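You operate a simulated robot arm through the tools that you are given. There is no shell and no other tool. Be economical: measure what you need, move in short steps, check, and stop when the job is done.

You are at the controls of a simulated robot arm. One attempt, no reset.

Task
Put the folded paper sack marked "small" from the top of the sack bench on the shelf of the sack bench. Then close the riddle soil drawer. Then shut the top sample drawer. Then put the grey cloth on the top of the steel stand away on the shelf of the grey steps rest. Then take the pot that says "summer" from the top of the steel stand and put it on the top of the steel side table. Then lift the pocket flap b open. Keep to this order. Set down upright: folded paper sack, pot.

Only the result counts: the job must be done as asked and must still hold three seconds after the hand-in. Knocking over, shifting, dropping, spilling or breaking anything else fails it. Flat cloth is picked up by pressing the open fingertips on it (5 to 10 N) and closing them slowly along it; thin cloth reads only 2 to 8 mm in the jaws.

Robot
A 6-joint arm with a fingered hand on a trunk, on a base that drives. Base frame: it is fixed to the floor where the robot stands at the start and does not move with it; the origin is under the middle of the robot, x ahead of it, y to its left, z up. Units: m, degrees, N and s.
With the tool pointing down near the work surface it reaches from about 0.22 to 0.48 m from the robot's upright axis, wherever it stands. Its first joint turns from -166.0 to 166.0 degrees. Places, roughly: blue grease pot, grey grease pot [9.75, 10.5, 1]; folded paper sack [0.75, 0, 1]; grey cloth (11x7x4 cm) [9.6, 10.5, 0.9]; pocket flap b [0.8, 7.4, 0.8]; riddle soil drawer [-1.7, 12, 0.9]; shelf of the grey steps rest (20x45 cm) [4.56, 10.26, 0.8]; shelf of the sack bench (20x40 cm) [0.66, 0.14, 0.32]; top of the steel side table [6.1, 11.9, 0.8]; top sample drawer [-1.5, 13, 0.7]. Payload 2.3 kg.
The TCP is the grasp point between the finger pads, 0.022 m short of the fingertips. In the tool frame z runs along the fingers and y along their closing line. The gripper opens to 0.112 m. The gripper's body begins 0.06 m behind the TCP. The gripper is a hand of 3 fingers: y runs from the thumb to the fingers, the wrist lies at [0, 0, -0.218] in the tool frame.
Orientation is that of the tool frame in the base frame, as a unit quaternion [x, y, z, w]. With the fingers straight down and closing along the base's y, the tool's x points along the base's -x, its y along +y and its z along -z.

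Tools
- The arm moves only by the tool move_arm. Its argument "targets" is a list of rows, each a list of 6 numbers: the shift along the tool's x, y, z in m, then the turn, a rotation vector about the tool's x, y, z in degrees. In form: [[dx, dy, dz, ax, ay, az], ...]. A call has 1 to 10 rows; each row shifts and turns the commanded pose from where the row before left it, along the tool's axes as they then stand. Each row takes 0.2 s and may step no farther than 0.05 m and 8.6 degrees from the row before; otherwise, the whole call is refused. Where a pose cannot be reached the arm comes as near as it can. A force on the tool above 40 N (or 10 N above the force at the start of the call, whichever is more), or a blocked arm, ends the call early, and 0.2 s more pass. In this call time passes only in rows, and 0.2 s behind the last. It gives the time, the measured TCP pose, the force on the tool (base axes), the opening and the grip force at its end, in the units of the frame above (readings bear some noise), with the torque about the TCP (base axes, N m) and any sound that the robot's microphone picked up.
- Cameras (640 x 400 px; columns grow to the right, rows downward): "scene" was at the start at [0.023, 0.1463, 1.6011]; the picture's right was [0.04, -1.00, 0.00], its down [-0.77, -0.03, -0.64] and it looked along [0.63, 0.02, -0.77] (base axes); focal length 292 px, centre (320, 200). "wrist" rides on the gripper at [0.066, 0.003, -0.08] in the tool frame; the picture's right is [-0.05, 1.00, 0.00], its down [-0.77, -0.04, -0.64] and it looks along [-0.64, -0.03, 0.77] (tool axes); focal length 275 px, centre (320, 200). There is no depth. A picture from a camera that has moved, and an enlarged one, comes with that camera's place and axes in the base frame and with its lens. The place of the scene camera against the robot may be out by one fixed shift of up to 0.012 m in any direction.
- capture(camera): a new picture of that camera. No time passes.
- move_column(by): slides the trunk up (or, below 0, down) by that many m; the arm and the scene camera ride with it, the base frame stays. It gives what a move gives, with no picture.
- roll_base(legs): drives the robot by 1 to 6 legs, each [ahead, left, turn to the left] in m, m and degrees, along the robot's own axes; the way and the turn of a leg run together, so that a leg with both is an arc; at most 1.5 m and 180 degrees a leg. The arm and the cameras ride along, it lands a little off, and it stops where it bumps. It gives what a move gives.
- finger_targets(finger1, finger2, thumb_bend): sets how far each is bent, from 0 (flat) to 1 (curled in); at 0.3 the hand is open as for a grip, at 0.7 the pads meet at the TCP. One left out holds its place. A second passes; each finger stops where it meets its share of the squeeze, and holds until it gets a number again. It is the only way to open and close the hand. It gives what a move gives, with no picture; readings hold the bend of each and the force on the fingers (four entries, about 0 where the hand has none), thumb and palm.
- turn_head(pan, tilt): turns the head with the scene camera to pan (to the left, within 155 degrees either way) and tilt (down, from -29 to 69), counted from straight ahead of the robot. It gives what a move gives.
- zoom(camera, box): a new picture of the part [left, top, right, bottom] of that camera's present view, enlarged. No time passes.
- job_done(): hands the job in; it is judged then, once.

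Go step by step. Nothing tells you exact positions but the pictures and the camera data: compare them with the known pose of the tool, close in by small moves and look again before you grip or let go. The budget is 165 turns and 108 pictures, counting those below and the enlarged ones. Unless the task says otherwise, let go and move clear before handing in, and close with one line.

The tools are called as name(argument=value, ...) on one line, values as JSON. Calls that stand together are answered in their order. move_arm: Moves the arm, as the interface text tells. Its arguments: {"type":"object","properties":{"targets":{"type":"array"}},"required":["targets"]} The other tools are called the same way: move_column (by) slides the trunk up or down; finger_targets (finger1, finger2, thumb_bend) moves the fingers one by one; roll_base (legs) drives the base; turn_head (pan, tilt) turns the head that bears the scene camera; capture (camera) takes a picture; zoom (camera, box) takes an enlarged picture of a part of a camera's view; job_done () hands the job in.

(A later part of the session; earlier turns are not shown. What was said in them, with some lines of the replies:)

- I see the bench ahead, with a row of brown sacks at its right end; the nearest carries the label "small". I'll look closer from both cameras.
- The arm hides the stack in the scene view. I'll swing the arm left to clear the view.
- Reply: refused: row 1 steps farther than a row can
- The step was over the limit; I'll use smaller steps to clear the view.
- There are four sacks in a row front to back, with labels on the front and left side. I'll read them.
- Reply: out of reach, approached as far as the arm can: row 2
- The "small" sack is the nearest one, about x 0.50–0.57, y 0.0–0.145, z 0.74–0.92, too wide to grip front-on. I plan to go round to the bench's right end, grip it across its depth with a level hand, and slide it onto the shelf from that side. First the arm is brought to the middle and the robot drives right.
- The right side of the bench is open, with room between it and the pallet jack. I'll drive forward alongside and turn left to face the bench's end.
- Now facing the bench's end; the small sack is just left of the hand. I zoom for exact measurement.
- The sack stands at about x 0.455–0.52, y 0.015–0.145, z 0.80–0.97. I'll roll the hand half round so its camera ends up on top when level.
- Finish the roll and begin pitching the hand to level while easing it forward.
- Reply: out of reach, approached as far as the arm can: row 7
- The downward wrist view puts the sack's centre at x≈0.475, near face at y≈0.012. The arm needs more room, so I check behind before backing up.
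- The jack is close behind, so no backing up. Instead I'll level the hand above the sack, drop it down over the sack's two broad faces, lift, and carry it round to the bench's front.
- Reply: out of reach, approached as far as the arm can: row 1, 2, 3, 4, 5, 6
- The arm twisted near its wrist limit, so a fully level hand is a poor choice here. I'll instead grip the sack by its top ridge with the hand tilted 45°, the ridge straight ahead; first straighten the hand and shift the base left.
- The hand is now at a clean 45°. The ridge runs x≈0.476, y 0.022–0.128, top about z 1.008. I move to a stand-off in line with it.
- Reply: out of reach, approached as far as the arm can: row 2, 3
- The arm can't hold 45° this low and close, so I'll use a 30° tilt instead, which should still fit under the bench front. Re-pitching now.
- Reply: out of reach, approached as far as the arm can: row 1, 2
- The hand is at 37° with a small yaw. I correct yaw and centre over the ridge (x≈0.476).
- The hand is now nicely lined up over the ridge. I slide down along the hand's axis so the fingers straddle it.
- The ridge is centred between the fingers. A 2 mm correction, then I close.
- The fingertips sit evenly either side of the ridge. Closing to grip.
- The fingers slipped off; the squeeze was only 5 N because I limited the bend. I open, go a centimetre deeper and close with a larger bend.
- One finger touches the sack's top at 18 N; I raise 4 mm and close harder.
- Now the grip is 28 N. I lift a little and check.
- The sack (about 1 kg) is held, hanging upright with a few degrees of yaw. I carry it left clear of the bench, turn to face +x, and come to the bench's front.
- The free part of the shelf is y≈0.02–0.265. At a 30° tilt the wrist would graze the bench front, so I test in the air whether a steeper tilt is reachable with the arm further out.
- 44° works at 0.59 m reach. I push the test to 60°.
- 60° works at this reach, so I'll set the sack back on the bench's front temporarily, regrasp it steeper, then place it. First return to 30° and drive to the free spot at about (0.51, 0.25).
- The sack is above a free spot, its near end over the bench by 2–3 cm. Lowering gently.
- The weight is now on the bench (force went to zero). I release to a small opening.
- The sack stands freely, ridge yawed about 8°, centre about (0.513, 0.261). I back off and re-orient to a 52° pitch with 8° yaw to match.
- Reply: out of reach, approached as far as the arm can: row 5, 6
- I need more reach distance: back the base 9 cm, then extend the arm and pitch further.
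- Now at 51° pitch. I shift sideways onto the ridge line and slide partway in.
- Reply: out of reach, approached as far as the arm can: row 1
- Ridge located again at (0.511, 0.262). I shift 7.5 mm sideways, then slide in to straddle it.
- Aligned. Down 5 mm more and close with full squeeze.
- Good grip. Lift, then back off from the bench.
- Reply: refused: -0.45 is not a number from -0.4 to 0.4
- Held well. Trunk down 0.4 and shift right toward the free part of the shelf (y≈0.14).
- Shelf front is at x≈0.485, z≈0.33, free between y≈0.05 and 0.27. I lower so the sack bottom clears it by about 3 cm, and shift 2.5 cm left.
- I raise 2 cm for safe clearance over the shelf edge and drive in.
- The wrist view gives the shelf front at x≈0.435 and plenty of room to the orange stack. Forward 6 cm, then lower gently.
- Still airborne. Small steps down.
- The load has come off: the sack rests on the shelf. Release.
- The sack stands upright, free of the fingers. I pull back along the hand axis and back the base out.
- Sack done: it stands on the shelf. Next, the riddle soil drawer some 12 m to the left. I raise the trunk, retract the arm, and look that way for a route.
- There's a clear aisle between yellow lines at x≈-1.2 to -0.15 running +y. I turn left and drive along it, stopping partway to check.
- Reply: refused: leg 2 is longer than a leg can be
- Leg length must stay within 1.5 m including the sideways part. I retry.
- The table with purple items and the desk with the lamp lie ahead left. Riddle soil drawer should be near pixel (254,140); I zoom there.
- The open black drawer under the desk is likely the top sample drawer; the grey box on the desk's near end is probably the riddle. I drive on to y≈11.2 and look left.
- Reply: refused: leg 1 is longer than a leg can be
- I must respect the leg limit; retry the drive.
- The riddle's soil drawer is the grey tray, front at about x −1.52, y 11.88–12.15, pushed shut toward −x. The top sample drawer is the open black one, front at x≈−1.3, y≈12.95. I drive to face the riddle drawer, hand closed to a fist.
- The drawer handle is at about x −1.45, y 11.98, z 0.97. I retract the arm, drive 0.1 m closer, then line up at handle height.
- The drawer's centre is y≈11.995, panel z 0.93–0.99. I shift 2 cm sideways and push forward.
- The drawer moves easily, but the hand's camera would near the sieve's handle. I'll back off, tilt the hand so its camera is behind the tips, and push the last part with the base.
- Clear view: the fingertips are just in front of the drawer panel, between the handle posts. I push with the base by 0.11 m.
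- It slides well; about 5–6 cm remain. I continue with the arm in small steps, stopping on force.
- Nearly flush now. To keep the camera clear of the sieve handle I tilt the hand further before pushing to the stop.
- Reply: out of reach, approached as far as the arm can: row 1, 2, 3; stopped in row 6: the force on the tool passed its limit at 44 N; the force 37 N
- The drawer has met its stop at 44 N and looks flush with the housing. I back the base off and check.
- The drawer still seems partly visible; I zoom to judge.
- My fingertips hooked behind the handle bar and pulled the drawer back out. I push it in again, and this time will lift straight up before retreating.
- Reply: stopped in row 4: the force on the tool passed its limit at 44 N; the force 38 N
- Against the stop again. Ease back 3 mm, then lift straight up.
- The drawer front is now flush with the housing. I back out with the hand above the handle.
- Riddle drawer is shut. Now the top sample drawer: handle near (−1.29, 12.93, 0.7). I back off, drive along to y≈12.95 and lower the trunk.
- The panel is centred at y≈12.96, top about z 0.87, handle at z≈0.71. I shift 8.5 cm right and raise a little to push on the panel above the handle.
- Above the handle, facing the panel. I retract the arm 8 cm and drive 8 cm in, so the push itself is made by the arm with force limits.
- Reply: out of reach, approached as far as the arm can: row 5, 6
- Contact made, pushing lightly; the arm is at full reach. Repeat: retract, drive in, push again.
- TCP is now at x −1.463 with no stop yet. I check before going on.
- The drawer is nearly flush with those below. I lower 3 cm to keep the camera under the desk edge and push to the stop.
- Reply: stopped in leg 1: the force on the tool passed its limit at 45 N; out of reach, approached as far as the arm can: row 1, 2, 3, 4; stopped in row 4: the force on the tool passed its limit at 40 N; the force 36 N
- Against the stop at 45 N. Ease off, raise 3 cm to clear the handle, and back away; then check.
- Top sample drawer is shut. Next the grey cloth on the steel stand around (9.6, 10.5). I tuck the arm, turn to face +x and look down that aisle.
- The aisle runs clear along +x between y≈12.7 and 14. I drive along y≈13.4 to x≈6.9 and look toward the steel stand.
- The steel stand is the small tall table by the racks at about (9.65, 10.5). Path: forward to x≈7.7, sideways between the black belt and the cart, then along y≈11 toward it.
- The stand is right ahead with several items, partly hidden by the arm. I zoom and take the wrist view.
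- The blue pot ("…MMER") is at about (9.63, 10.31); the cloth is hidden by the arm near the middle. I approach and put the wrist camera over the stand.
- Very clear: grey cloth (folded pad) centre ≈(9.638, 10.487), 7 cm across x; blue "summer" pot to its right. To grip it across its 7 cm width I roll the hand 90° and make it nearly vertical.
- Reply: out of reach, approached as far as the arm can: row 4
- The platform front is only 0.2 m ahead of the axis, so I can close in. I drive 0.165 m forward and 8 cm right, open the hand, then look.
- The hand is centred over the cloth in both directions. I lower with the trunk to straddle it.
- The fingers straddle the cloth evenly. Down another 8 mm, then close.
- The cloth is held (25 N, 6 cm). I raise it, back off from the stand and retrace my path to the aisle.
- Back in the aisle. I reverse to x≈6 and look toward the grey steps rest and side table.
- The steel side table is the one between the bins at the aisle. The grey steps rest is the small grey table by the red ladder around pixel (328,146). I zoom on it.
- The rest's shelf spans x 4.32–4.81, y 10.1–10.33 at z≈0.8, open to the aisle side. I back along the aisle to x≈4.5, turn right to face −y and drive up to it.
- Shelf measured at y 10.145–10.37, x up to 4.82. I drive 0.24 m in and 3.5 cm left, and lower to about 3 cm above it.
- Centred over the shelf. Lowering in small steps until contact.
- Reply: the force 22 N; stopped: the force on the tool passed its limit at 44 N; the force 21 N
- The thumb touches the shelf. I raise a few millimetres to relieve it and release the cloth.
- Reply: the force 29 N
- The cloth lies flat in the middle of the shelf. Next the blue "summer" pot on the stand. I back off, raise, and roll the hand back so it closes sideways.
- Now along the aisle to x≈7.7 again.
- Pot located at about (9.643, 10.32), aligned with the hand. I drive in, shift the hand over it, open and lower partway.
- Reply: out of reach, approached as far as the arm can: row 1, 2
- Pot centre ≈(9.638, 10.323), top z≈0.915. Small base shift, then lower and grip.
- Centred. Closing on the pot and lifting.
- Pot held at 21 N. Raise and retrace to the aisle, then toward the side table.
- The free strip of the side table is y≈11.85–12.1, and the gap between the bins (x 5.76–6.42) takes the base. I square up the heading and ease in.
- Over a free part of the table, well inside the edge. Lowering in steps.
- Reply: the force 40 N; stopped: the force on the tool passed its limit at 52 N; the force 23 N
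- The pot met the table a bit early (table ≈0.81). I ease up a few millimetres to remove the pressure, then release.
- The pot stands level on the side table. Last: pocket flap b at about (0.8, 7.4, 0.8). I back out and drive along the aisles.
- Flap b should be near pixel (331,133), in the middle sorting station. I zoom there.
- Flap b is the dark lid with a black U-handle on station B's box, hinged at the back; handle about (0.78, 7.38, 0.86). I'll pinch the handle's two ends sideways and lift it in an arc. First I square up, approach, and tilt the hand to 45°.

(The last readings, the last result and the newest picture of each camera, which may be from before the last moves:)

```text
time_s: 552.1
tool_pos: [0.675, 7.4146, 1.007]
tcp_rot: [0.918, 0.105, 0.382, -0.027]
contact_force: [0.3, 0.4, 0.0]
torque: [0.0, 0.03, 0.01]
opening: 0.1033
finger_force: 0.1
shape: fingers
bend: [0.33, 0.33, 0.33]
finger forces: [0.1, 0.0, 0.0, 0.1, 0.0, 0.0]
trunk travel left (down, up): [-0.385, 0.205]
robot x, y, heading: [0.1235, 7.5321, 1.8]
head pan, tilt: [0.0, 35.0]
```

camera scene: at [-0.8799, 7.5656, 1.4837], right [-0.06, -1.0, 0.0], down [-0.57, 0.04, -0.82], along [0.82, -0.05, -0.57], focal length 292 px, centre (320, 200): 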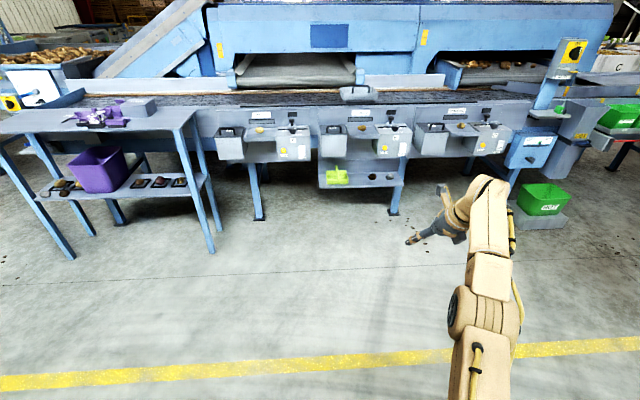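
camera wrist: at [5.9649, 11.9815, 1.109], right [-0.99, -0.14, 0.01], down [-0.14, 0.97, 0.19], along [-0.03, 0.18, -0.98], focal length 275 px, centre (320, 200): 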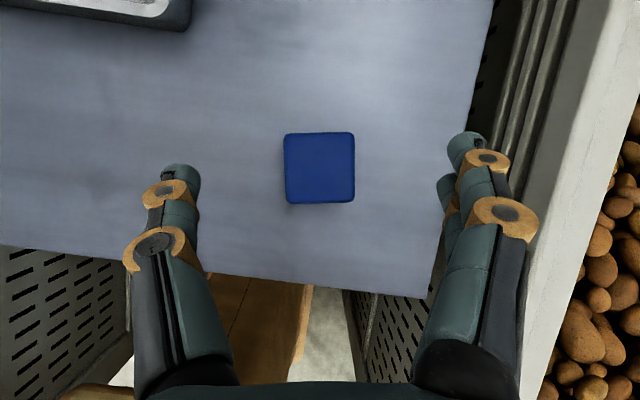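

Straighten the hand's yaw by 10° and look with the wrist camera.

move_arm(targets=[[0, 0, 0, -3.7, 0, 3.8], [0, 0, 0, -3.7, 0, 3.8]])

capture(camera="wrist")

```text
time_s: 552.7
tool_pos: [0.6736, 7.414, 1.0053]
tcp_rot: [0.923, 0.021, 0.384, 0.005]
contact_force: [0.0, -0.1, 0.2]
torque: [0.03, -0.04, 0.01]
opening: 0.1032
finger_force: 0.0
shape: fingers
bend: [0.33, 0.33, 0.33]
finger forces: [0.2, 0.1, 0.0, 0.0, 0.0, 0.0]
trunk travel left (down, up): [-0.385, 0.205]
robot x, y, heading: [0.1197, 7.5311, 2.2]
head pan, tilt: [0.0, 35.0]
```

```text
3 pictures are left
camera wrist: at [0.6628, 7.4145, 1.1099], right [0.0, -1.0, -0.01], down [-1.0, 0.0, -0.1], along [0.1, 0.01, -1.0], focal length 275 px, centre (320, 200)
```

wrist: 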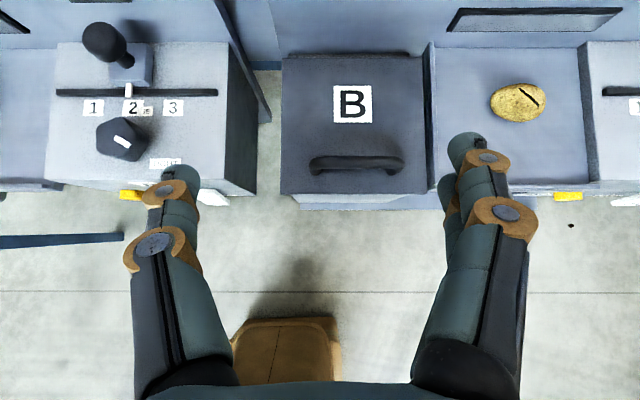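

The lid is at z≈0.838, x 0.697–0.843 (hinge at back); handle bar at (0.722, 7.386, 0.875), 8.5 cm long. I open the hand fully, shift over the handle and lower.

finger_targets(finger1=0.3, finger2=0.3, thumb_bend=0.3)

roll_base(legs=[[0.046, -0.028, 0]])

move_column(by=-0.1)

```text
time_s: 553.7
tool_pos: [0.6725, 7.4154, 1.0056]
tcp_rot: [0.924, 0.021, 0.383, 0.006]
contact_force: [-0.9, 0.1, 0.1]
torque: [-0.01, 0.0, -0.04]
opening: 0.1111
finger_force: 0.1
shape: fingers
bend: [0.3, 0.3, 0.3]
finger forces: [0.1, 0.0, 0.0, 0.1, 0.0, 0.1]
trunk travel left (down, up): [-0.385, 0.205]
robot x, y, heading: [0.1189, 7.5321, 2.1]
head pan, tilt: [0.0, 35.0]
```

```text
time_s: 554.6
tool_pos: [0.7203, 7.3883, 1.0043]
tcp_rot: [0.924, 0.021, 0.382, 0.005]
contact_force: [0.6, -0.8, -0.6]
torque: [-0.03, 0.0, -0.02]
opening: 0.1112
finger_force: 0.1
shape: fingers
bend: [0.3, 0.3, 0.3]
finger forces: [0.1, 0.0, 0.0, 0.1, 0.0, 0.0]
trunk travel left (down, up): [-0.385, 0.205]
robot x, y, heading: [0.1679, 7.5013, 1.9]
head pan, tilt: [0.0, 35.0]
```

```text
time_s: 555.9
tool_pos: [0.7192, 7.3887, 0.9056]
tcp_rot: [0.923, 0.021, 0.383, 0.006]
contact_force: [-0.3, 0.1, -0.7]
torque: [0.0, 0.0, 0.02]
opening: 0.111
finger_force: 0.1
shape: fingers
bend: [0.3, 0.3, 0.3]
finger forces: [0.0, 0.1, 0.0, 0.1, 0.0, 0.0]
trunk travel left (down, up): [-0.285, 0.305]
robot x, y, heading: [0.1686, 7.5028, 1.8]
head pan, tilt: [0.0, 35.0]
```

capture(camera="wrist")

```text
2 pictures are left
camera wrist: at [0.7091, 7.3878, 1.0097], right [0.0, -1.0, -0.01], down [-1.0, 0.0, -0.1], along [0.1, 0.01, -1.0], focal length 275 px, centre (320, 200)
```

wrist: 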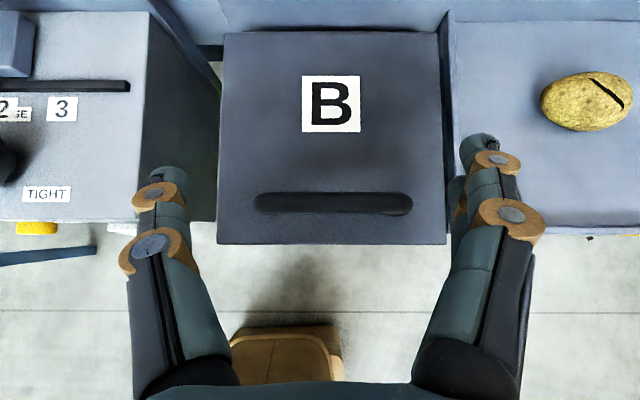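

Handle bar centre (0.723, 7.382, 0.857), hinge at (0.846, z 0.829). Fine shift, lower and pinch the bar's ends.

move_arm(targets=[[0.002, 0.0065, 0.002, 0, 0, 0]])

move_column(by=-0.042)

finger_targets(finger1=0.7, finger2=0.7, thumb_bend=0.7)

```text
time_s: 556.3
tool_pos: [0.7232, 7.3822, 0.9062]
tcp_rot: [0.923, 0.021, 0.383, 0.006]
contact_force: [-0.7, 0.1, 0.5]
torque: [0.0, 0.01, 0.01]
opening: 0.1114
finger_force: 0.1
shape: fingers
bend: [0.3, 0.3, 0.3]
finger forces: [0.0, 0.0, 0.0, 0.0, 0.0, 0.0]
trunk travel left (down, up): [-0.285, 0.305]
robot x, y, heading: [0.1664, 7.5045, 1.9]
head pan, tilt: [0.0, 35.0]
```

```text
time_s: 557.2
tool_pos: [0.7238, 7.3814, 0.8633]
tcp_rot: [0.923, 0.022, 0.383, 0.005]
contact_force: [0.0, -0.5, 0.3]
torque: [-0.01, 0.0, -0.01]
opening: 0.1113
finger_force: 0.0
shape: fingers
bend: [0.3, 0.3, 0.3]
finger forces: [0.0, 0.0, 0.0, 0.0, 0.1, 0.0]
trunk travel left (down, up): [-0.243, 0.347]
robot x, y, heading: [0.1682, 7.5004, 1.9]
head pan, tilt: [0.0, 35.0]
```

```text
time_s: 558.2
tool_pos: [0.7244, 7.3866, 0.8633]
tcp_rot: [0.923, 0.022, 0.383, 0.005]
contact_force: [6.9, 19.7, 4.0]
torque: [0.47, -0.02, -0.13]
opening: 0.0363
finger_force: 24.5
shape: fingers
bend: [0.7, 0.4, 0.56]
finger forces: [0.0, 14.9, 0.0, 0.1, 33.9, 0.0]
trunk travel left (down, up): [-0.243, 0.347]
robot x, y, heading: [0.1661, 7.5038, 2.1]
head pan, tilt: [0.0, 35.0]
```

Only one finger and the thumb met the handle; I try a gentle 2 cm lift along the arc and watch the forces.

move_arm(targets=[[0.009, 0, -0.005, 0, 0, 0], [0.0094, 0, -0.005, 0, 0, 0]])

```text
time_s: 558.8
tool_pos: [0.7309, 7.3858, 0.8844]
tcp_rot: [0.924, 0.022, 0.381, 0.005]
contact_force: [12.1, 17.4, -7.5]
torque: [0.27, -0.07, -0.35]
opening: 0.0361
finger_force: 20.0
shape: fingers
bend: [0.7, 0.41, 0.56]
finger forces: [0.1, 12.5, 0.0, 0.0, 27.4, 0.0]
trunk travel left (down, up): [-0.243, 0.347]
robot x, y, heading: [0.166, 7.5015, 2.0]
head pan, tilt: [0.0, 35.0]
```

The handle follows (load −7.5 N). I continue along the arc around the hinge.

move_arm(targets=[[0.0132, 0, -0.0028, 0, 0, 0], [0.0132, 0, -0.0028, 0, 0, 0], [0.0132, 0, -0.0028, 0, 0, 0]])

```text
time_s: 559.6
tool_pos: [0.7492, 7.3838, 0.917]
tcp_rot: [0.924, 0.021, 0.383, 0.005]
contact_force: [0.4, -0.2, 0.1]
torque: [0.01, -0.04, -0.03]
opening: 0.0029
finger_force: 0.1
shape: fingers
bend: [0.7, 0.57, 0.7]
finger forces: [0.1, 0.0, 0.0, 0.0, 0.0, 0.0]
trunk travel left (down, up): [-0.243, 0.347]
robot x, y, heading: [0.1703, 7.5029, 1.8]
head pan, tilt: [0.0, 35.0]
```

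The lateral pinch slipped off. Better: grip the bar front-to-back with a near-vertical hand, thumb on the near side. I raise, retract, open the hand and re-orient it (pitch 12°, rolled 90°).

move_column(by=0.13)

finger_targets(finger1=0.5, finger2=0.5, thumb_bend=0.5)

move_arm(targets=[[-0.028, 0, -0.028, 0, 0, 0], [-0.028, 0, -0.028, 0, -8, 0], [0, 0, 0, 0, -8, 0], [0, 0, 0, 0, -8, 0], [0, 0, 0, 0, -8, 0]])

move_arm(targets=[[0, 0, 0, 0, 0, -8.5], [0, 0, 0, 0, 0, -8.5], [0, 0, 0, 0, 0, -8.5], [0, 0, 0, 0, 0, -8.5], [0, 0, 0, 0, 0, -8.5], [0, 0, 0, 0, 0, -8.5], [0, 0, 0, 0, 0, -8.5], [0, 0, 0, 0, 0, -8.5], [0, 0, 0, 0, 0, -8.5], [0, 0, 0, 0, 0, -8.5]])

```text
time_s: 561.2
tool_pos: [0.7508, 7.3858, 1.0462]
tcp_rot: [0.924, 0.022, 0.383, 0.005]
contact_force: [0.1, 1.0, 0.8]
torque: [-0.01, 0.01, -0.01]
opening: 0.003
finger_force: 0.1
shape: fingers
bend: [0.7, 0.57, 0.7]
finger forces: [0.0, 0.0, 0.1, 0.0, 0.2, 0.1]
trunk travel left (down, up): [-0.373, 0.217]
robot x, y, heading: [0.1674, 7.5007, 1.9]
head pan, tilt: [0.0, 35.0]
```

```text
time_s: 562.2
tool_pos: [0.7499, 7.3842, 1.047]
tcp_rot: [0.923, 0.02, 0.383, 0.006]
contact_force: [-0.8, -0.5, 0.4]
torque: [0.02, 0.01, 0.02]
opening: 0.0543
finger_force: 0.1
shape: fingers
bend: [0.5, 0.5, 0.5]
finger forces: [0.1, 0.0, 0.1, 0.0, 0.1, 0.1]
trunk travel left (down, up): [-0.373, 0.217]
robot x, y, heading: [0.1668, 7.5065, 1.6]
head pan, tilt: [0.0, 35.0]
```

```text
time_s: 563.4
tool_pos: [0.6373, 7.3949, 1.0346]
tcp_rot: [0.992, 0.019, 0.127, 0.012]
contact_force: [0.1, -0.3, -0.5]
torque: [0.03, -0.03, -0.01]
opening: 0.0547
finger_force: 0.1
shape: fingers
bend: [0.5, 0.5, 0.5]
finger forces: [0.0, 0.0, 0.1, 0.1, 0.0, 0.0]
out of reach, approached as far as the arm can: row 4, 5
trunk travel left (down, up): [-0.373, 0.217]
robot x, y, heading: [0.1702, 7.5054, 1.9]
head pan, tilt: [0.0, 35.0]
```

```text
time_s: 565.6
tool_pos: [0.6367, 7.3952, 1.0319]
tcp_rot: [0.719, 0.686, 0.076, 0.085]
contact_force: [-0.4, 0.5, -0.3]
torque: [0.01, 0.03, 0.01]
opening: 0.0545
finger_force: 0.1
shape: fingers
bend: [0.5, 0.5, 0.5]
finger forces: [0.0, 0.0, 0.0, 0.0, 0.1, 0.0]
trunk travel left (down, up): [-0.373, 0.217]
robot x, y, heading: [0.1662, 7.505, 1.9]
head pan, tilt: [0.0, 35.0]
```

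Hand is ready: closing along x. I position it over the bar (0.723, 7.382).

roll_base(legs=[[0.086, -0.016, 0]])

move_column(by=-0.12)

```text
time_s: 566.7
tool_pos: [0.7264, 7.3799, 1.0327]
tcp_rot: [0.72, 0.684, 0.077, 0.085]
contact_force: [-0.3, -0.3, -0.2]
torque: [-0.01, 0.0, 0.01]
opening: 0.0545
finger_force: 0.0
shape: fingers
bend: [0.5, 0.5, 0.5]
finger forces: [0.1, 0.1, 0.0, 0.0, 0.0, 0.0]
trunk travel left (down, up): [-0.373, 0.217]
robot x, y, heading: [0.2524, 7.4934, 1.9]
head pan, tilt: [0.0, 35.0]
```

```text
time_s: 568.2
tool_pos: [0.7228, 7.3787, 0.9115]
tcp_rot: [0.721, 0.683, 0.077, 0.085]
contact_force: [-0.1, -0.5, 0.0]
torque: [0.01, 0.0, -0.02]
opening: 0.0544
finger_force: 0.1
shape: fingers
bend: [0.5, 0.5, 0.5]
finger forces: [0.1, 0.1, 0.0, 0.0, 0.0, 0.1]
trunk travel left (down, up): [-0.253, 0.337]
robot x, y, heading: [0.2511, 7.4902, 1.9]
head pan, tilt: [0.0, 35.0]
```

capture(camera="wrist")

```text
1 pictures are left
camera wrist: at [0.7119, 7.4469, 0.9918], right [0.97, -0.1, 0.23], down [-0.22, -0.76, 0.62], along [0.11, -0.65, -0.75], focal length 275 px, centre (320, 200)
```

wrist: 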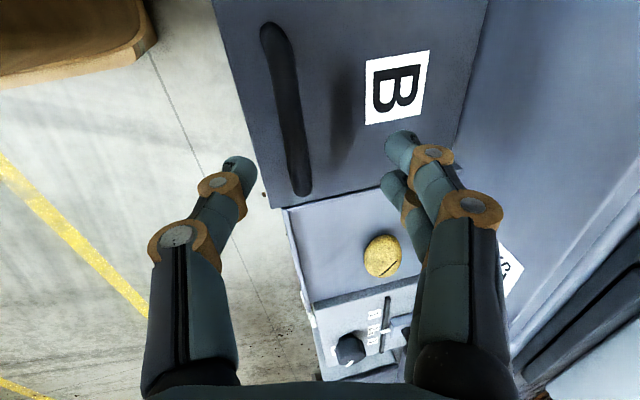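

The lid is closed flat; the bar's centre is (0.720, 7.384). Small correction, lower and close on the bar.

move_arm(targets=[[0.005, -0.003, 0, 0, 0, 0]])

move_column(by=-0.045)

move_column(by=-0.005)

```text
time_s: 568.6
tool_pos: [0.7214, 7.3847, 0.9128]
tcp_rot: [0.72, 0.684, 0.077, 0.085]
contact_force: [-0.6, 0.1, 0.4]
torque: [-0.01, 0.01, -0.03]
opening: 0.0546
finger_force: 0.0
shape: fingers
bend: [0.5, 0.5, 0.5]
finger forces: [0.0, 0.1, 0.0, 0.0, 0.0, 0.0]
trunk travel left (down, up): [-0.253, 0.337]
robot x, y, heading: [0.256, 7.4911, 1.9]
head pan, tilt: [0.0, 35.0]
```

```text
time_s: 569.4
tool_pos: [0.7221, 7.3849, 0.8667]
tcp_rot: [0.72, 0.684, 0.078, 0.086]
contact_force: [0.7, -0.4, 0.9]
torque: [-0.01, -0.02, -0.03]
opening: 0.0549
finger_force: 0.2
shape: fingers
bend: [0.5, 0.5, 0.5]
finger forces: [0.0, 0.1, 0.1, 0.0, 0.0, 0.0]
trunk travel left (down, up): [-0.208, 0.382]
robot x, y, heading: [0.2553, 7.4895, 1.8]
head pan, tilt: [0.0, 35.0]
```

```text
time_s: 570.0
tool_pos: [0.722, 7.385, 0.8611]
tcp_rot: [0.72, 0.684, 0.077, 0.086]
contact_force: [0.5, -1.0, -0.2]
torque: [0.0, 0.01, -0.02]
opening: 0.0543
finger_force: 0.1
shape: fingers
bend: [0.5, 0.5, 0.5]
finger forces: [0.1, 0.1, 0.0, 0.1, 0.1, 0.1]
trunk travel left (down, up): [-0.203, 0.387]
robot x, y, heading: [0.254, 7.4874, 1.7]
head pan, tilt: [0.0, 35.0]
```

finger_targets(finger1=0.9, finger2=0.9, thumb_bend=0.9)

```text
time_s: 571.0
tool_pos: [0.7229, 7.3842, 0.8609]
tcp_rot: [0.72, 0.684, 0.076, 0.084]
contact_force: [9.9, 0.1, -5.3]
torque: [0.01, 0.19, 0.03]
opening: 0.0006
finger_force: 4.6
shape: fingers
bend: [0.86, 0.86, 0.86]
finger forces: [3.2, 4.8, 0.0, 0.0, 0.0, 0.1]
trunk travel left (down, up): [-0.203, 0.387]
robot x, y, heading: [0.254, 7.4879, 1.8]
head pan, tilt: [0.0, 35.0]
```

The fingertips have curled in around/under the bar (small hooking forces). I lift along the arc, first to about 17°.

move_arm(targets=[[0, 0.007, -0.0103, 0, 0, 0], [0, 0.007, -0.0103, 0, 0, 0], [0, 0.007, -0.0103, 0, 0, 0]])

```text
time_s: 571.8
tool_pos: [0.7291, 7.3865, 0.8706]
tcp_rot: [0.72, 0.684, 0.075, 0.084]
contact_force: [12.1, -4.3, -7.7]
torque: [0.07, 0.23, -0.03]
opening: 0.0005
finger_force: 6.9
shape: fingers
bend: [0.86, 0.86, 0.86]
finger forces: [5.2, 6.9, 0.0, 0.0, 0.0, 0.0]
out of reach, approached as far as the arm can: row 2, 3
trunk travel left (down, up): [-0.203, 0.387]
robot x, y, heading: [0.2553, 7.4883, 1.9]
head pan, tilt: [0.0, 35.0]
```

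The arm is at its reach limit, so I do the arc with trunk and base in small alternating steps.

move_column(by=0.015)

roll_base(legs=[[0.008, 0, 0]])

```text
time_s: 572.4
tool_pos: [0.7318, 7.3849, 0.8826]
tcp_rot: [0.721, 0.684, 0.075, 0.082]
contact_force: [28.7, -5.8, -22.7]
torque: [0.07, 0.6, -0.02]
opening: 0.0
finger_force: 15.5
shape: fingers
bend: [0.86, 0.85, 0.85]
finger forces: [15.0, 16.4, 0.1, 0.0, 0.0, 0.0]
trunk travel left (down, up): [-0.218, 0.372]
robot x, y, heading: [0.2534, 7.4894, 1.8]
head pan, tilt: [0.0, 35.0]
```

```text
time_s: 573.1
tool_pos: [0.7369, 7.3861, 0.8861]
tcp_rot: [0.721, 0.684, 0.075, 0.084]
contact_force: [13.5, -4.8, -11.4]
torque: [0.04, 0.28, -0.04]
opening: 0.0004
finger_force: 9.2
shape: fingers
bend: [0.86, 0.86, 0.85]
finger forces: [8.1, 9.8, 0.0, 0.0, 0.0, 0.0]
trunk travel left (down, up): [-0.218, 0.372]
robot x, y, heading: [0.2602, 7.4914, 1.7]
head pan, tilt: [0.0, 35.0]
```

Works; forces drop when I follow forward. Continue alternately.

roll_base(legs=[[0.01, 0, 0]])

move_column(by=0.018)

roll_base(legs=[[0.012, 0, 0]])

move_column(by=0.018)

```text
time_s: 573.9
tool_pos: [0.7453, 7.3869, 0.8871]
tcp_rot: [0.72, 0.684, 0.076, 0.085]
contact_force: [1.5, -0.5, -1.0]
torque: [-0.03, 0.02, 0.0]
opening: 0.0014
finger_force: 0.0
shape: fingers
bend: [0.86, 0.86, 0.86]
finger forces: [0.1, 0.0, 0.0, 0.0, 0.0, 0.0]
trunk travel left (down, up): [-0.218, 0.372]
robot x, y, heading: [0.2745, 7.4918, 1.8]
head pan, tilt: [0.0, 35.0]
```

```text
time_s: 574.5
tool_pos: [0.7511, 7.3881, 0.9013]
tcp_rot: [0.72, 0.685, 0.074, 0.081]
contact_force: [22.5, 1.6, -24.7]
torque: [0.03, 0.52, 0.05]
opening: 0.0005
finger_force: 11.3
shape: fingers
bend: [0.86, 0.85, 0.85]
finger forces: [9.8, 13.2, 0.0, 0.0, 0.0, 0.0]
trunk travel left (down, up): [-0.236, 0.354]
robot x, y, heading: [0.2744, 7.4907, 2.1]
head pan, tilt: [0.0, 35.0]
```

```text
time_s: 575.3
tool_pos: [0.7573, 7.3871, 0.9052]
tcp_rot: [0.721, 0.684, 0.078, 0.085]
contact_force: [7.0, 0.2, -7.7]
torque: [-0.02, 0.16, 0.04]
opening: 0.0016
finger_force: 6.0
shape: fingers
bend: [0.86, 0.86, 0.86]
finger forces: [4.4, 6.9, 0.1, 0.0, 0.0, 0.0]
trunk travel left (down, up): [-0.236, 0.354]
robot x, y, heading: [0.281, 7.4915, 1.7]
head pan, tilt: [0.0, 35.0]
```

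```text
time_s: 575.8
tool_pos: [0.7624, 7.3878, 0.9107]
tcp_rot: [0.719, 0.686, 0.072, 0.08]
contact_force: [20.0, -0.1, -28.6]
torque: [0.05, 0.51, 0.03]
opening: 0.0003
finger_force: 12.4
shape: fingers
bend: [0.85, 0.85, 0.84]
finger forces: [10.7, 13.5, 0.0, 0.1, 0.1, 0.0]
trunk travel left (down, up): [-0.25, 0.34]
robot x, y, heading: [0.2863, 7.4937, 2.0]
head pan, tilt: [0.0, 35.0]
stopped: the force on the tool passed its limit at 45 N (the readings are from after the stop); the commanded pose is now the measured one
```

The forces show the hinge lies lower than I took it (about z 0.79), so the path now is mostly forward. I continue with forward steps and small rises.

roll_base(legs=[[0.02, 0, 0]])

move_column(by=0.008)

roll_base(legs=[[0.015, 0, 0]])

```text
time_s: 576.6
tool_pos: [0.7775, 7.3874, 0.9156]
tcp_rot: [0.72, 0.685, 0.077, 0.083]
contact_force: [3.0, -1.5, -5.1]
torque: [-0.02, 0.05, 0.0]
opening: 0.0017
finger_force: 2.3
shape: fingers
bend: [0.86, 0.86, 0.86]
finger forces: [0.0, 3.9, 0.1, 0.1, 0.0, 0.1]
trunk travel left (down, up): [-0.25, 0.34]
robot x, y, heading: [0.3091, 7.4936, 1.8]
head pan, tilt: [0.0, 35.0]
```

```text
time_s: 577.1
tool_pos: [0.7802, 7.3886, 0.9209]
tcp_rot: [0.72, 0.685, 0.075, 0.081]
contact_force: [11.6, 0.4, -23.4]
torque: [0.02, 0.27, 0.0]
opening: 0.001
finger_force: 20.0
shape: fingers
bend: [0.86, 0.85, 0.85]
finger forces: [18.8, 21.6, 0.0, 0.1, 0.0, 0.0]
trunk travel left (down, up): [-0.258, 0.332]
robot x, y, heading: [0.304, 7.4926, 1.8]
head pan, tilt: [0.0, 35.0]
```

```text
time_s: 577.9
tool_pos: [0.7925, 7.3896, 0.9245]
tcp_rot: [0.72, 0.684, 0.077, 0.083]
contact_force: [-0.4, -2.2, -5.8]
torque: [0.05, 0.32, 0.01]
opening: 0.0019
finger_force: 3.2
shape: fingers
bend: [0.86, 0.85, 0.85]
finger forces: [0.0, 0.1, 0.1, 0.0, 7.8, 0.0]
trunk travel left (down, up): [-0.258, 0.332]
robot x, y, heading: [0.3195, 7.4897, 1.7]
head pan, tilt: [0.0, 35.0]
```

roll_base(legs=[[0.015, 0, 0]])

move_column(by=0.004)

roll_base(legs=[[0.015, 0, 0]])

```text
time_s: 578.7
tool_pos: [0.8077, 7.3879, 0.9251]
tcp_rot: [0.72, 0.685, 0.076, 0.085]
contact_force: [0.0, -0.1, -0.3]
torque: [-0.02, -0.01, 0.0]
opening: 0.0022
finger_force: 0.1
shape: fingers
bend: [0.86, 0.86, 0.87]
finger forces: [0.1, 0.0, 0.0, 0.0, 0.3, 0.0]
trunk travel left (down, up): [-0.258, 0.332]
robot x, y, heading: [0.3362, 7.4953, 2.3]
head pan, tilt: [0.0, 35.0]
```

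```text
time_s: 579.2
tool_pos: [0.8087, 7.3898, 0.9291]
tcp_rot: [0.72, 0.684, 0.075, 0.083]
contact_force: [2.1, 0.1, -6.2]
torque: [-0.04, 0.02, -0.03]
opening: 0.0022
finger_force: 0.6
shape: fingers
bend: [0.86, 0.86, 0.86]
finger forces: [0.1, 0.0, 0.1, 0.1, 0.6, 0.0]
trunk travel left (down, up): [-0.262, 0.328]
robot x, y, heading: [0.3416, 7.494, 1.9]
head pan, tilt: [0.0, 35.0]
```

```text
time_s: 580.0
tool_pos: [0.8234, 7.3902, 0.9284]
tcp_rot: [0.72, 0.685, 0.076, 0.084]
contact_force: [0.3, 0.0, -2.7]
torque: [-0.01, -0.02, 0.0]
opening: 0.0023
finger_force: 0.1
shape: fingers
bend: [0.86, 0.86, 0.86]
finger forces: [0.0, 0.0, 0.0, 0.0, 0.5, 0.0]
trunk travel left (down, up): [-0.262, 0.328]
robot x, y, heading: [0.3506, 7.4921, 1.6]
head pan, tilt: [0.0, 35.0]
```

roll_base(legs=[[0.015, 0, 0]])

move_column(by=0.003)

roll_base(legs=[[0.015, 0, 0]])

```text
time_s: 580.8
tool_pos: [0.838, 7.3912, 0.9292]
tcp_rot: [0.72, 0.684, 0.077, 0.085]
contact_force: [-0.3, 0.8, -0.7]
torque: [-0.02, -0.03, 0.02]
opening: 0.0023
finger_force: 0.1
shape: fingers
bend: [0.86, 0.86, 0.87]
finger forces: [0.1, 0.0, 0.1, 0.0, 0.1, 0.1]
trunk travel left (down, up): [-0.262, 0.328]
robot x, y, heading: [0.3654, 7.4934, 1.8]
head pan, tilt: [0.0, 35.0]
```

```text
time_s: 581.3
tool_pos: [0.8372, 7.3902, 0.9335]
tcp_rot: [0.72, 0.685, 0.076, 0.083]
contact_force: [0.2, -0.4, -5.5]
torque: [-0.01, -0.05, -0.01]
opening: 0.0021
finger_force: 6.7
shape: fingers
bend: [0.86, 0.86, 0.86]
finger forces: [0.0, 0.0, 0.1, 0.0, 13.8, 0.1]
trunk travel left (down, up): [-0.265, 0.325]
robot x, y, heading: [0.3654, 7.4903, 1.9]
head pan, tilt: [0.0, 35.0]
```

```text
time_s: 582.0
tool_pos: [0.8515, 7.3908, 0.9318]
tcp_rot: [0.72, 0.684, 0.077, 0.084]
contact_force: [-0.3, -0.2, -3.3]
torque: [0.02, -0.01, 0.01]
opening: 0.0024
finger_force: 0.8
shape: fingers
bend: [0.86, 0.86, 0.86]
finger forces: [0.0, 0.0, 0.0, 0.0, 1.6, 0.0]
trunk travel left (down, up): [-0.265, 0.325]
robot x, y, heading: [0.3815, 7.4961, 1.5]
head pan, tilt: [0.0, 35.0]
```

Still carrying the lid, about 60° open. One more step forward, watching for resistance.

roll_base(legs=[[0.015, 0, 0]])

move_arm(targets=[[0, 0.01, 0.002, 0, 0, 0], [0, 0.01, 0.003, 0, 0, 0]])

```text
time_s: 582.8
tool_pos: [0.8676, 7.391, 0.9326]
tcp_rot: [0.72, 0.684, 0.077, 0.084]
contact_force: [0.0, 0.1, -3.9]
torque: [-0.05, -0.01, -0.05]
opening: 0.002
finger_force: 8.1
shape: fingers
bend: [0.86, 0.86, 0.86]
finger forces: [0.1, 0.1, 0.0, 0.0, 15.5, 0.0]
trunk travel left (down, up): [-0.265, 0.325]
robot x, y, heading: [0.397, 7.4938, 1.6]
head pan, tilt: [0.0, 35.0]
```

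```text
time_s: 583.4
tool_pos: [0.8659, 7.392, 0.9323]
tcp_rot: [0.72, 0.685, 0.077, 0.084]
contact_force: [0.1, -0.9, -3.1]
torque: [0.0, -0.06, -0.02]
opening: 0.0021
finger_force: 7.7
shape: fingers
bend: [0.86, 0.86, 0.86]
finger forces: [0.0, 0.0, 0.0, 0.0, 15.5, 0.0]
out of reach, approached as far as the arm can: row 1, 2
trunk travel left (down, up): [-0.265, 0.325]
robot x, y, heading: [0.3968, 7.4947, 1.8]
head pan, tilt: [0.0, 35.0]
```

Still engaged and no resistance. Two more small forward steps, with slight lowering along the arc.

roll_base(legs=[[0.018, 0, 0]])

move_column(by=-0.004)

roll_base(legs=[[0.015, 0, 0]])

```text
time_s: 584.2
tool_pos: [0.8862, 7.3918, 0.932]
tcp_rot: [0.72, 0.685, 0.076, 0.084]
contact_force: [-2.1, -2.3, -14.4]
torque: [-0.01, -0.12, 0.0]
opening: 0.0017
finger_force: 15.9
shape: fingers
bend: [0.86, 0.86, 0.85]
finger forces: [0.0, 0.1, 0.0, 0.1, 31.4, 0.1]
trunk travel left (down, up): [-0.265, 0.325]
robot x, y, heading: [0.4145, 7.4968, 1.9]
head pan, tilt: [0.0, 35.0]
```

```text
time_s: 584.7
tool_pos: [0.8842, 7.393, 0.9282]
tcp_rot: [0.72, 0.685, 0.077, 0.084]
contact_force: [0.9, 0.1, 0.0]
torque: [0.0, 0.02, -0.02]
opening: 0.0023
finger_force: 0.5
shape: fingers
bend: [0.86, 0.86, 0.87]
finger forces: [0.0, 0.0, 0.0, 0.0, 1.3, 0.0]
trunk travel left (down, up): [-0.261, 0.329]
robot x, y, heading: [0.4151, 7.4942, 2.2]
head pan, tilt: [0.0, 35.0]
```

```text
time_s: 585.5
tool_pos: [0.8959, 7.3918, 0.9294]
tcp_rot: [0.72, 0.684, 0.078, 0.085]
contact_force: [-24.2, -1.5, -6.0]
torque: [0.0, -0.34, -0.02]
opening: 0.006
finger_force: 34.5
shape: fingers
bend: [0.87, 0.86, 0.86]
finger forces: [12.3, 11.5, 0.1, 0.0, 44.7, 0.0]
trunk travel left (down, up): [-0.261, 0.329]
robot x, y, heading: [0.4284, 7.4926, 1.7]
head pan, tilt: [0.0, 35.0]
```

It has met its stop at roughly 78° open (24 N). I ease back a touch, open the fingers just enough to free the bar, and lift straight up.

roll_base(legs=[[-0.006, 0, 0]])

finger_targets(finger1=0.58, finger2=0.58, thumb_bend=0.66)

```text
time_s: 586.2
tool_pos: [0.8933, 7.3917, 0.9282]
tcp_rot: [0.72, 0.684, 0.077, 0.085]
contact_force: [-7.0, 1.2, 1.5]
torque: [-0.02, -0.16, 0.02]
opening: 0.005
finger_force: 4.8
shape: fingers
bend: [0.87, 0.87, 0.86]
finger forces: [8.7, 0.1, 0.0, 0.1, 1.3, 0.0]
trunk travel left (down, up): [-0.261, 0.329]
robot x, y, heading: [0.4214, 7.4958, 1.8]
head pan, tilt: [0.0, 35.0]
```

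```text
time_s: 587.2
tool_pos: [0.8889, 7.3916, 0.9313]
tcp_rot: [0.72, 0.684, 0.078, 0.086]
contact_force: [-11.0, -1.3, 30.7]
torque: [0.0, -0.48, -0.01]
opening: 0.0001
finger_force: 37.5
shape: fingers
bend: [0.77, 0.77, 0.81]
finger forces: [8.3, 20.8, 0.0, 0.0, 44.8, 0.1]
trunk travel left (down, up): [-0.261, 0.329]
robot x, y, heading: [0.4248, 7.4971, 1.8]
head pan, tilt: [0.0, 35.0]
```

The straightening tips press on something below (30 N up). I raise slightly and let them finish opening.

move_column(by=0.012)

```text
time_s: 587.8
tool_pos: [0.8892, 7.3921, 0.9427]
tcp_rot: [0.72, 0.684, 0.078, 0.085]
contact_force: [-21.5, -0.7, 5.9]
torque: [0.02, 0.0, 0.02]
opening: 0.0033
finger_force: 18.5
shape: fingers
bend: [0.69, 0.69, 0.66]
finger forces: [10.4, 9.9, 0.0, 0.0, 17.0, 0.1]
trunk travel left (down, up): [-0.273, 0.317]
robot x, y, heading: [0.4232, 7.4974, 1.8]
head pan, tilt: [0.0, 35.0]
```

move_column(by=0.012)

roll_base(legs=[[-0.005, 0, 0]])

```text
time_s: 588.4
tool_pos: [0.8922, 7.3928, 0.9524]
tcp_rot: [0.72, 0.684, 0.077, 0.084]
contact_force: [-11.7, 0.0, -2.9]
torque: [0.04, 0.09, 0.04]
opening: 0.0178
finger_force: 13.6
shape: fingers
bend: [0.67, 0.67, 0.61]
finger forces: [6.0, 5.3, 0.0, 0.1, 16.2, 0.1]
trunk travel left (down, up): [-0.285, 0.305]
robot x, y, heading: [0.4231, 7.4963, 1.9]
head pan, tilt: [0.0, 35.0]
```

```text
time_s: 589.1
tool_pos: [0.8863, 7.392, 0.9532]
tcp_rot: [0.72, 0.684, 0.077, 0.085]
contact_force: [-9.2, 0.9, 0.8]
torque: [0.11, -0.04, 0.16]
opening: 0.0205
finger_force: 11.7
shape: fingers
bend: [0.64, 0.64, 0.62]
finger forces: [6.1, 5.1, 0.0, 0.1, 12.7, 0.1]
trunk travel left (down, up): [-0.285, 0.305]
robot x, y, heading: [0.4178, 7.4989, 1.9]
head pan, tilt: [0.0, 35.0]
```

Now raise clear.

move_column(by=0.03)

move_column(by=0.05)

```text
time_s: 589.9
tool_pos: [0.8886, 7.392, 0.9826]
tcp_rot: [0.721, 0.684, 0.077, 0.085]
contact_force: [1.2, -0.6, 1.7]
torque: [-0.02, 0.0, 0.03]
opening: 0.0215
finger_force: 1.4
shape: fingers
bend: [0.57, 0.57, 0.67]
finger forces: [0.0, 0.0, 0.0, 0.0, 2.3, 0.0]
trunk travel left (down, up): [-0.315, 0.275]
robot x, y, heading: [0.4176, 7.4961, 1.7]
head pan, tilt: [0.0, 35.0]
```

```text
time_s: 590.8
tool_pos: [0.8889, 7.3923, 1.0317]
tcp_rot: [0.721, 0.684, 0.076, 0.084]
contact_force: [0.5, 0.0, -0.2]
torque: [-0.02, -0.01, 0.02]
opening: 0.0226
finger_force: 0.1
shape: fingers
bend: [0.57, 0.57, 0.66]
finger forces: [0.1, 0.0, 0.1, 0.1, 0.0, 0.0]
trunk travel left (down, up): [-0.365, 0.225]
robot x, y, heading: [0.4148, 7.4939, 1.8]
head pan, tilt: [0.0, 35.0]
```

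Clear of the lid. I raise a little more, back away over it, and use the last picture to check the flap.

move_column(by=0.06)

roll_base(legs=[[-0.5, 0, 0]])

zoom(camera="scene", box=[240, 60, 480, 210])

```text
time_s: 591.8
tool_pos: [0.8889, 7.3921, 1.093]
tcp_rot: [0.72, 0.684, 0.076, 0.084]
contact_force: [-0.7, 0.2, -1.0]
torque: [0.02, -0.02, -0.02]
opening: 0.0229
finger_force: 0.3
shape: fingers
bend: [0.57, 0.57, 0.66]
finger forces: [0.0, 0.0, 0.0, 0.0, 0.0, 0.0]
trunk travel left (down, up): [-0.425, 0.165]
robot x, y, heading: [0.4154, 7.4942, 1.8]
head pan, tilt: [0.0, 35.0]
```

```text
time_s: 594.8
tool_pos: [0.3805, 7.3753, 1.0921]
tcp_rot: [0.723, 0.682, 0.077, 0.085]
contact_force: [0.3, 0.7, 0.0]
torque: [-0.01, 0.01, -0.02]
opening: 0.0225
finger_force: 0.0
shape: fingers
bend: [0.57, 0.57, 0.66]
finger forces: [0.1, 0.0, 0.0, 0.0, 0.1, 0.1]
trunk travel left (down, up): [-0.425, 0.165]
robot x, y, heading: [-0.09, 7.4825, 1.5]
head pan, tilt: [0.0, 35.0]
```

```text
2.67 times, centred on (360, 135) of scene
camera zoom: at [-0.0601, 7.625, 1.5232], right [0.03, -1.0, 0.0], down [-0.57, -0.01, -0.82], along [0.82, 0.02, -0.57], focal length 777 px, centre (213, 373)
```

zoom: 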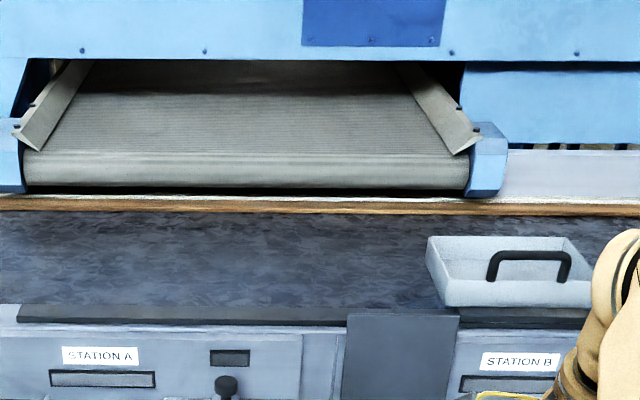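

The dark lid now stands upright against the panel beside the "STATION B" label, so flap b stays open. All six jobs are done and the hand is clear, so I hand in.

job_done()

```text
The job is handed in.
```

All six steps were carried out in the order given, and the job is handed in. The small sack stands upright on the bench shelf. Both drawers are pushed shut to their stops. The grey cloth lies on the steps-rest shelf. The "summer" pot stands upright on the side table. Flap b stands open.
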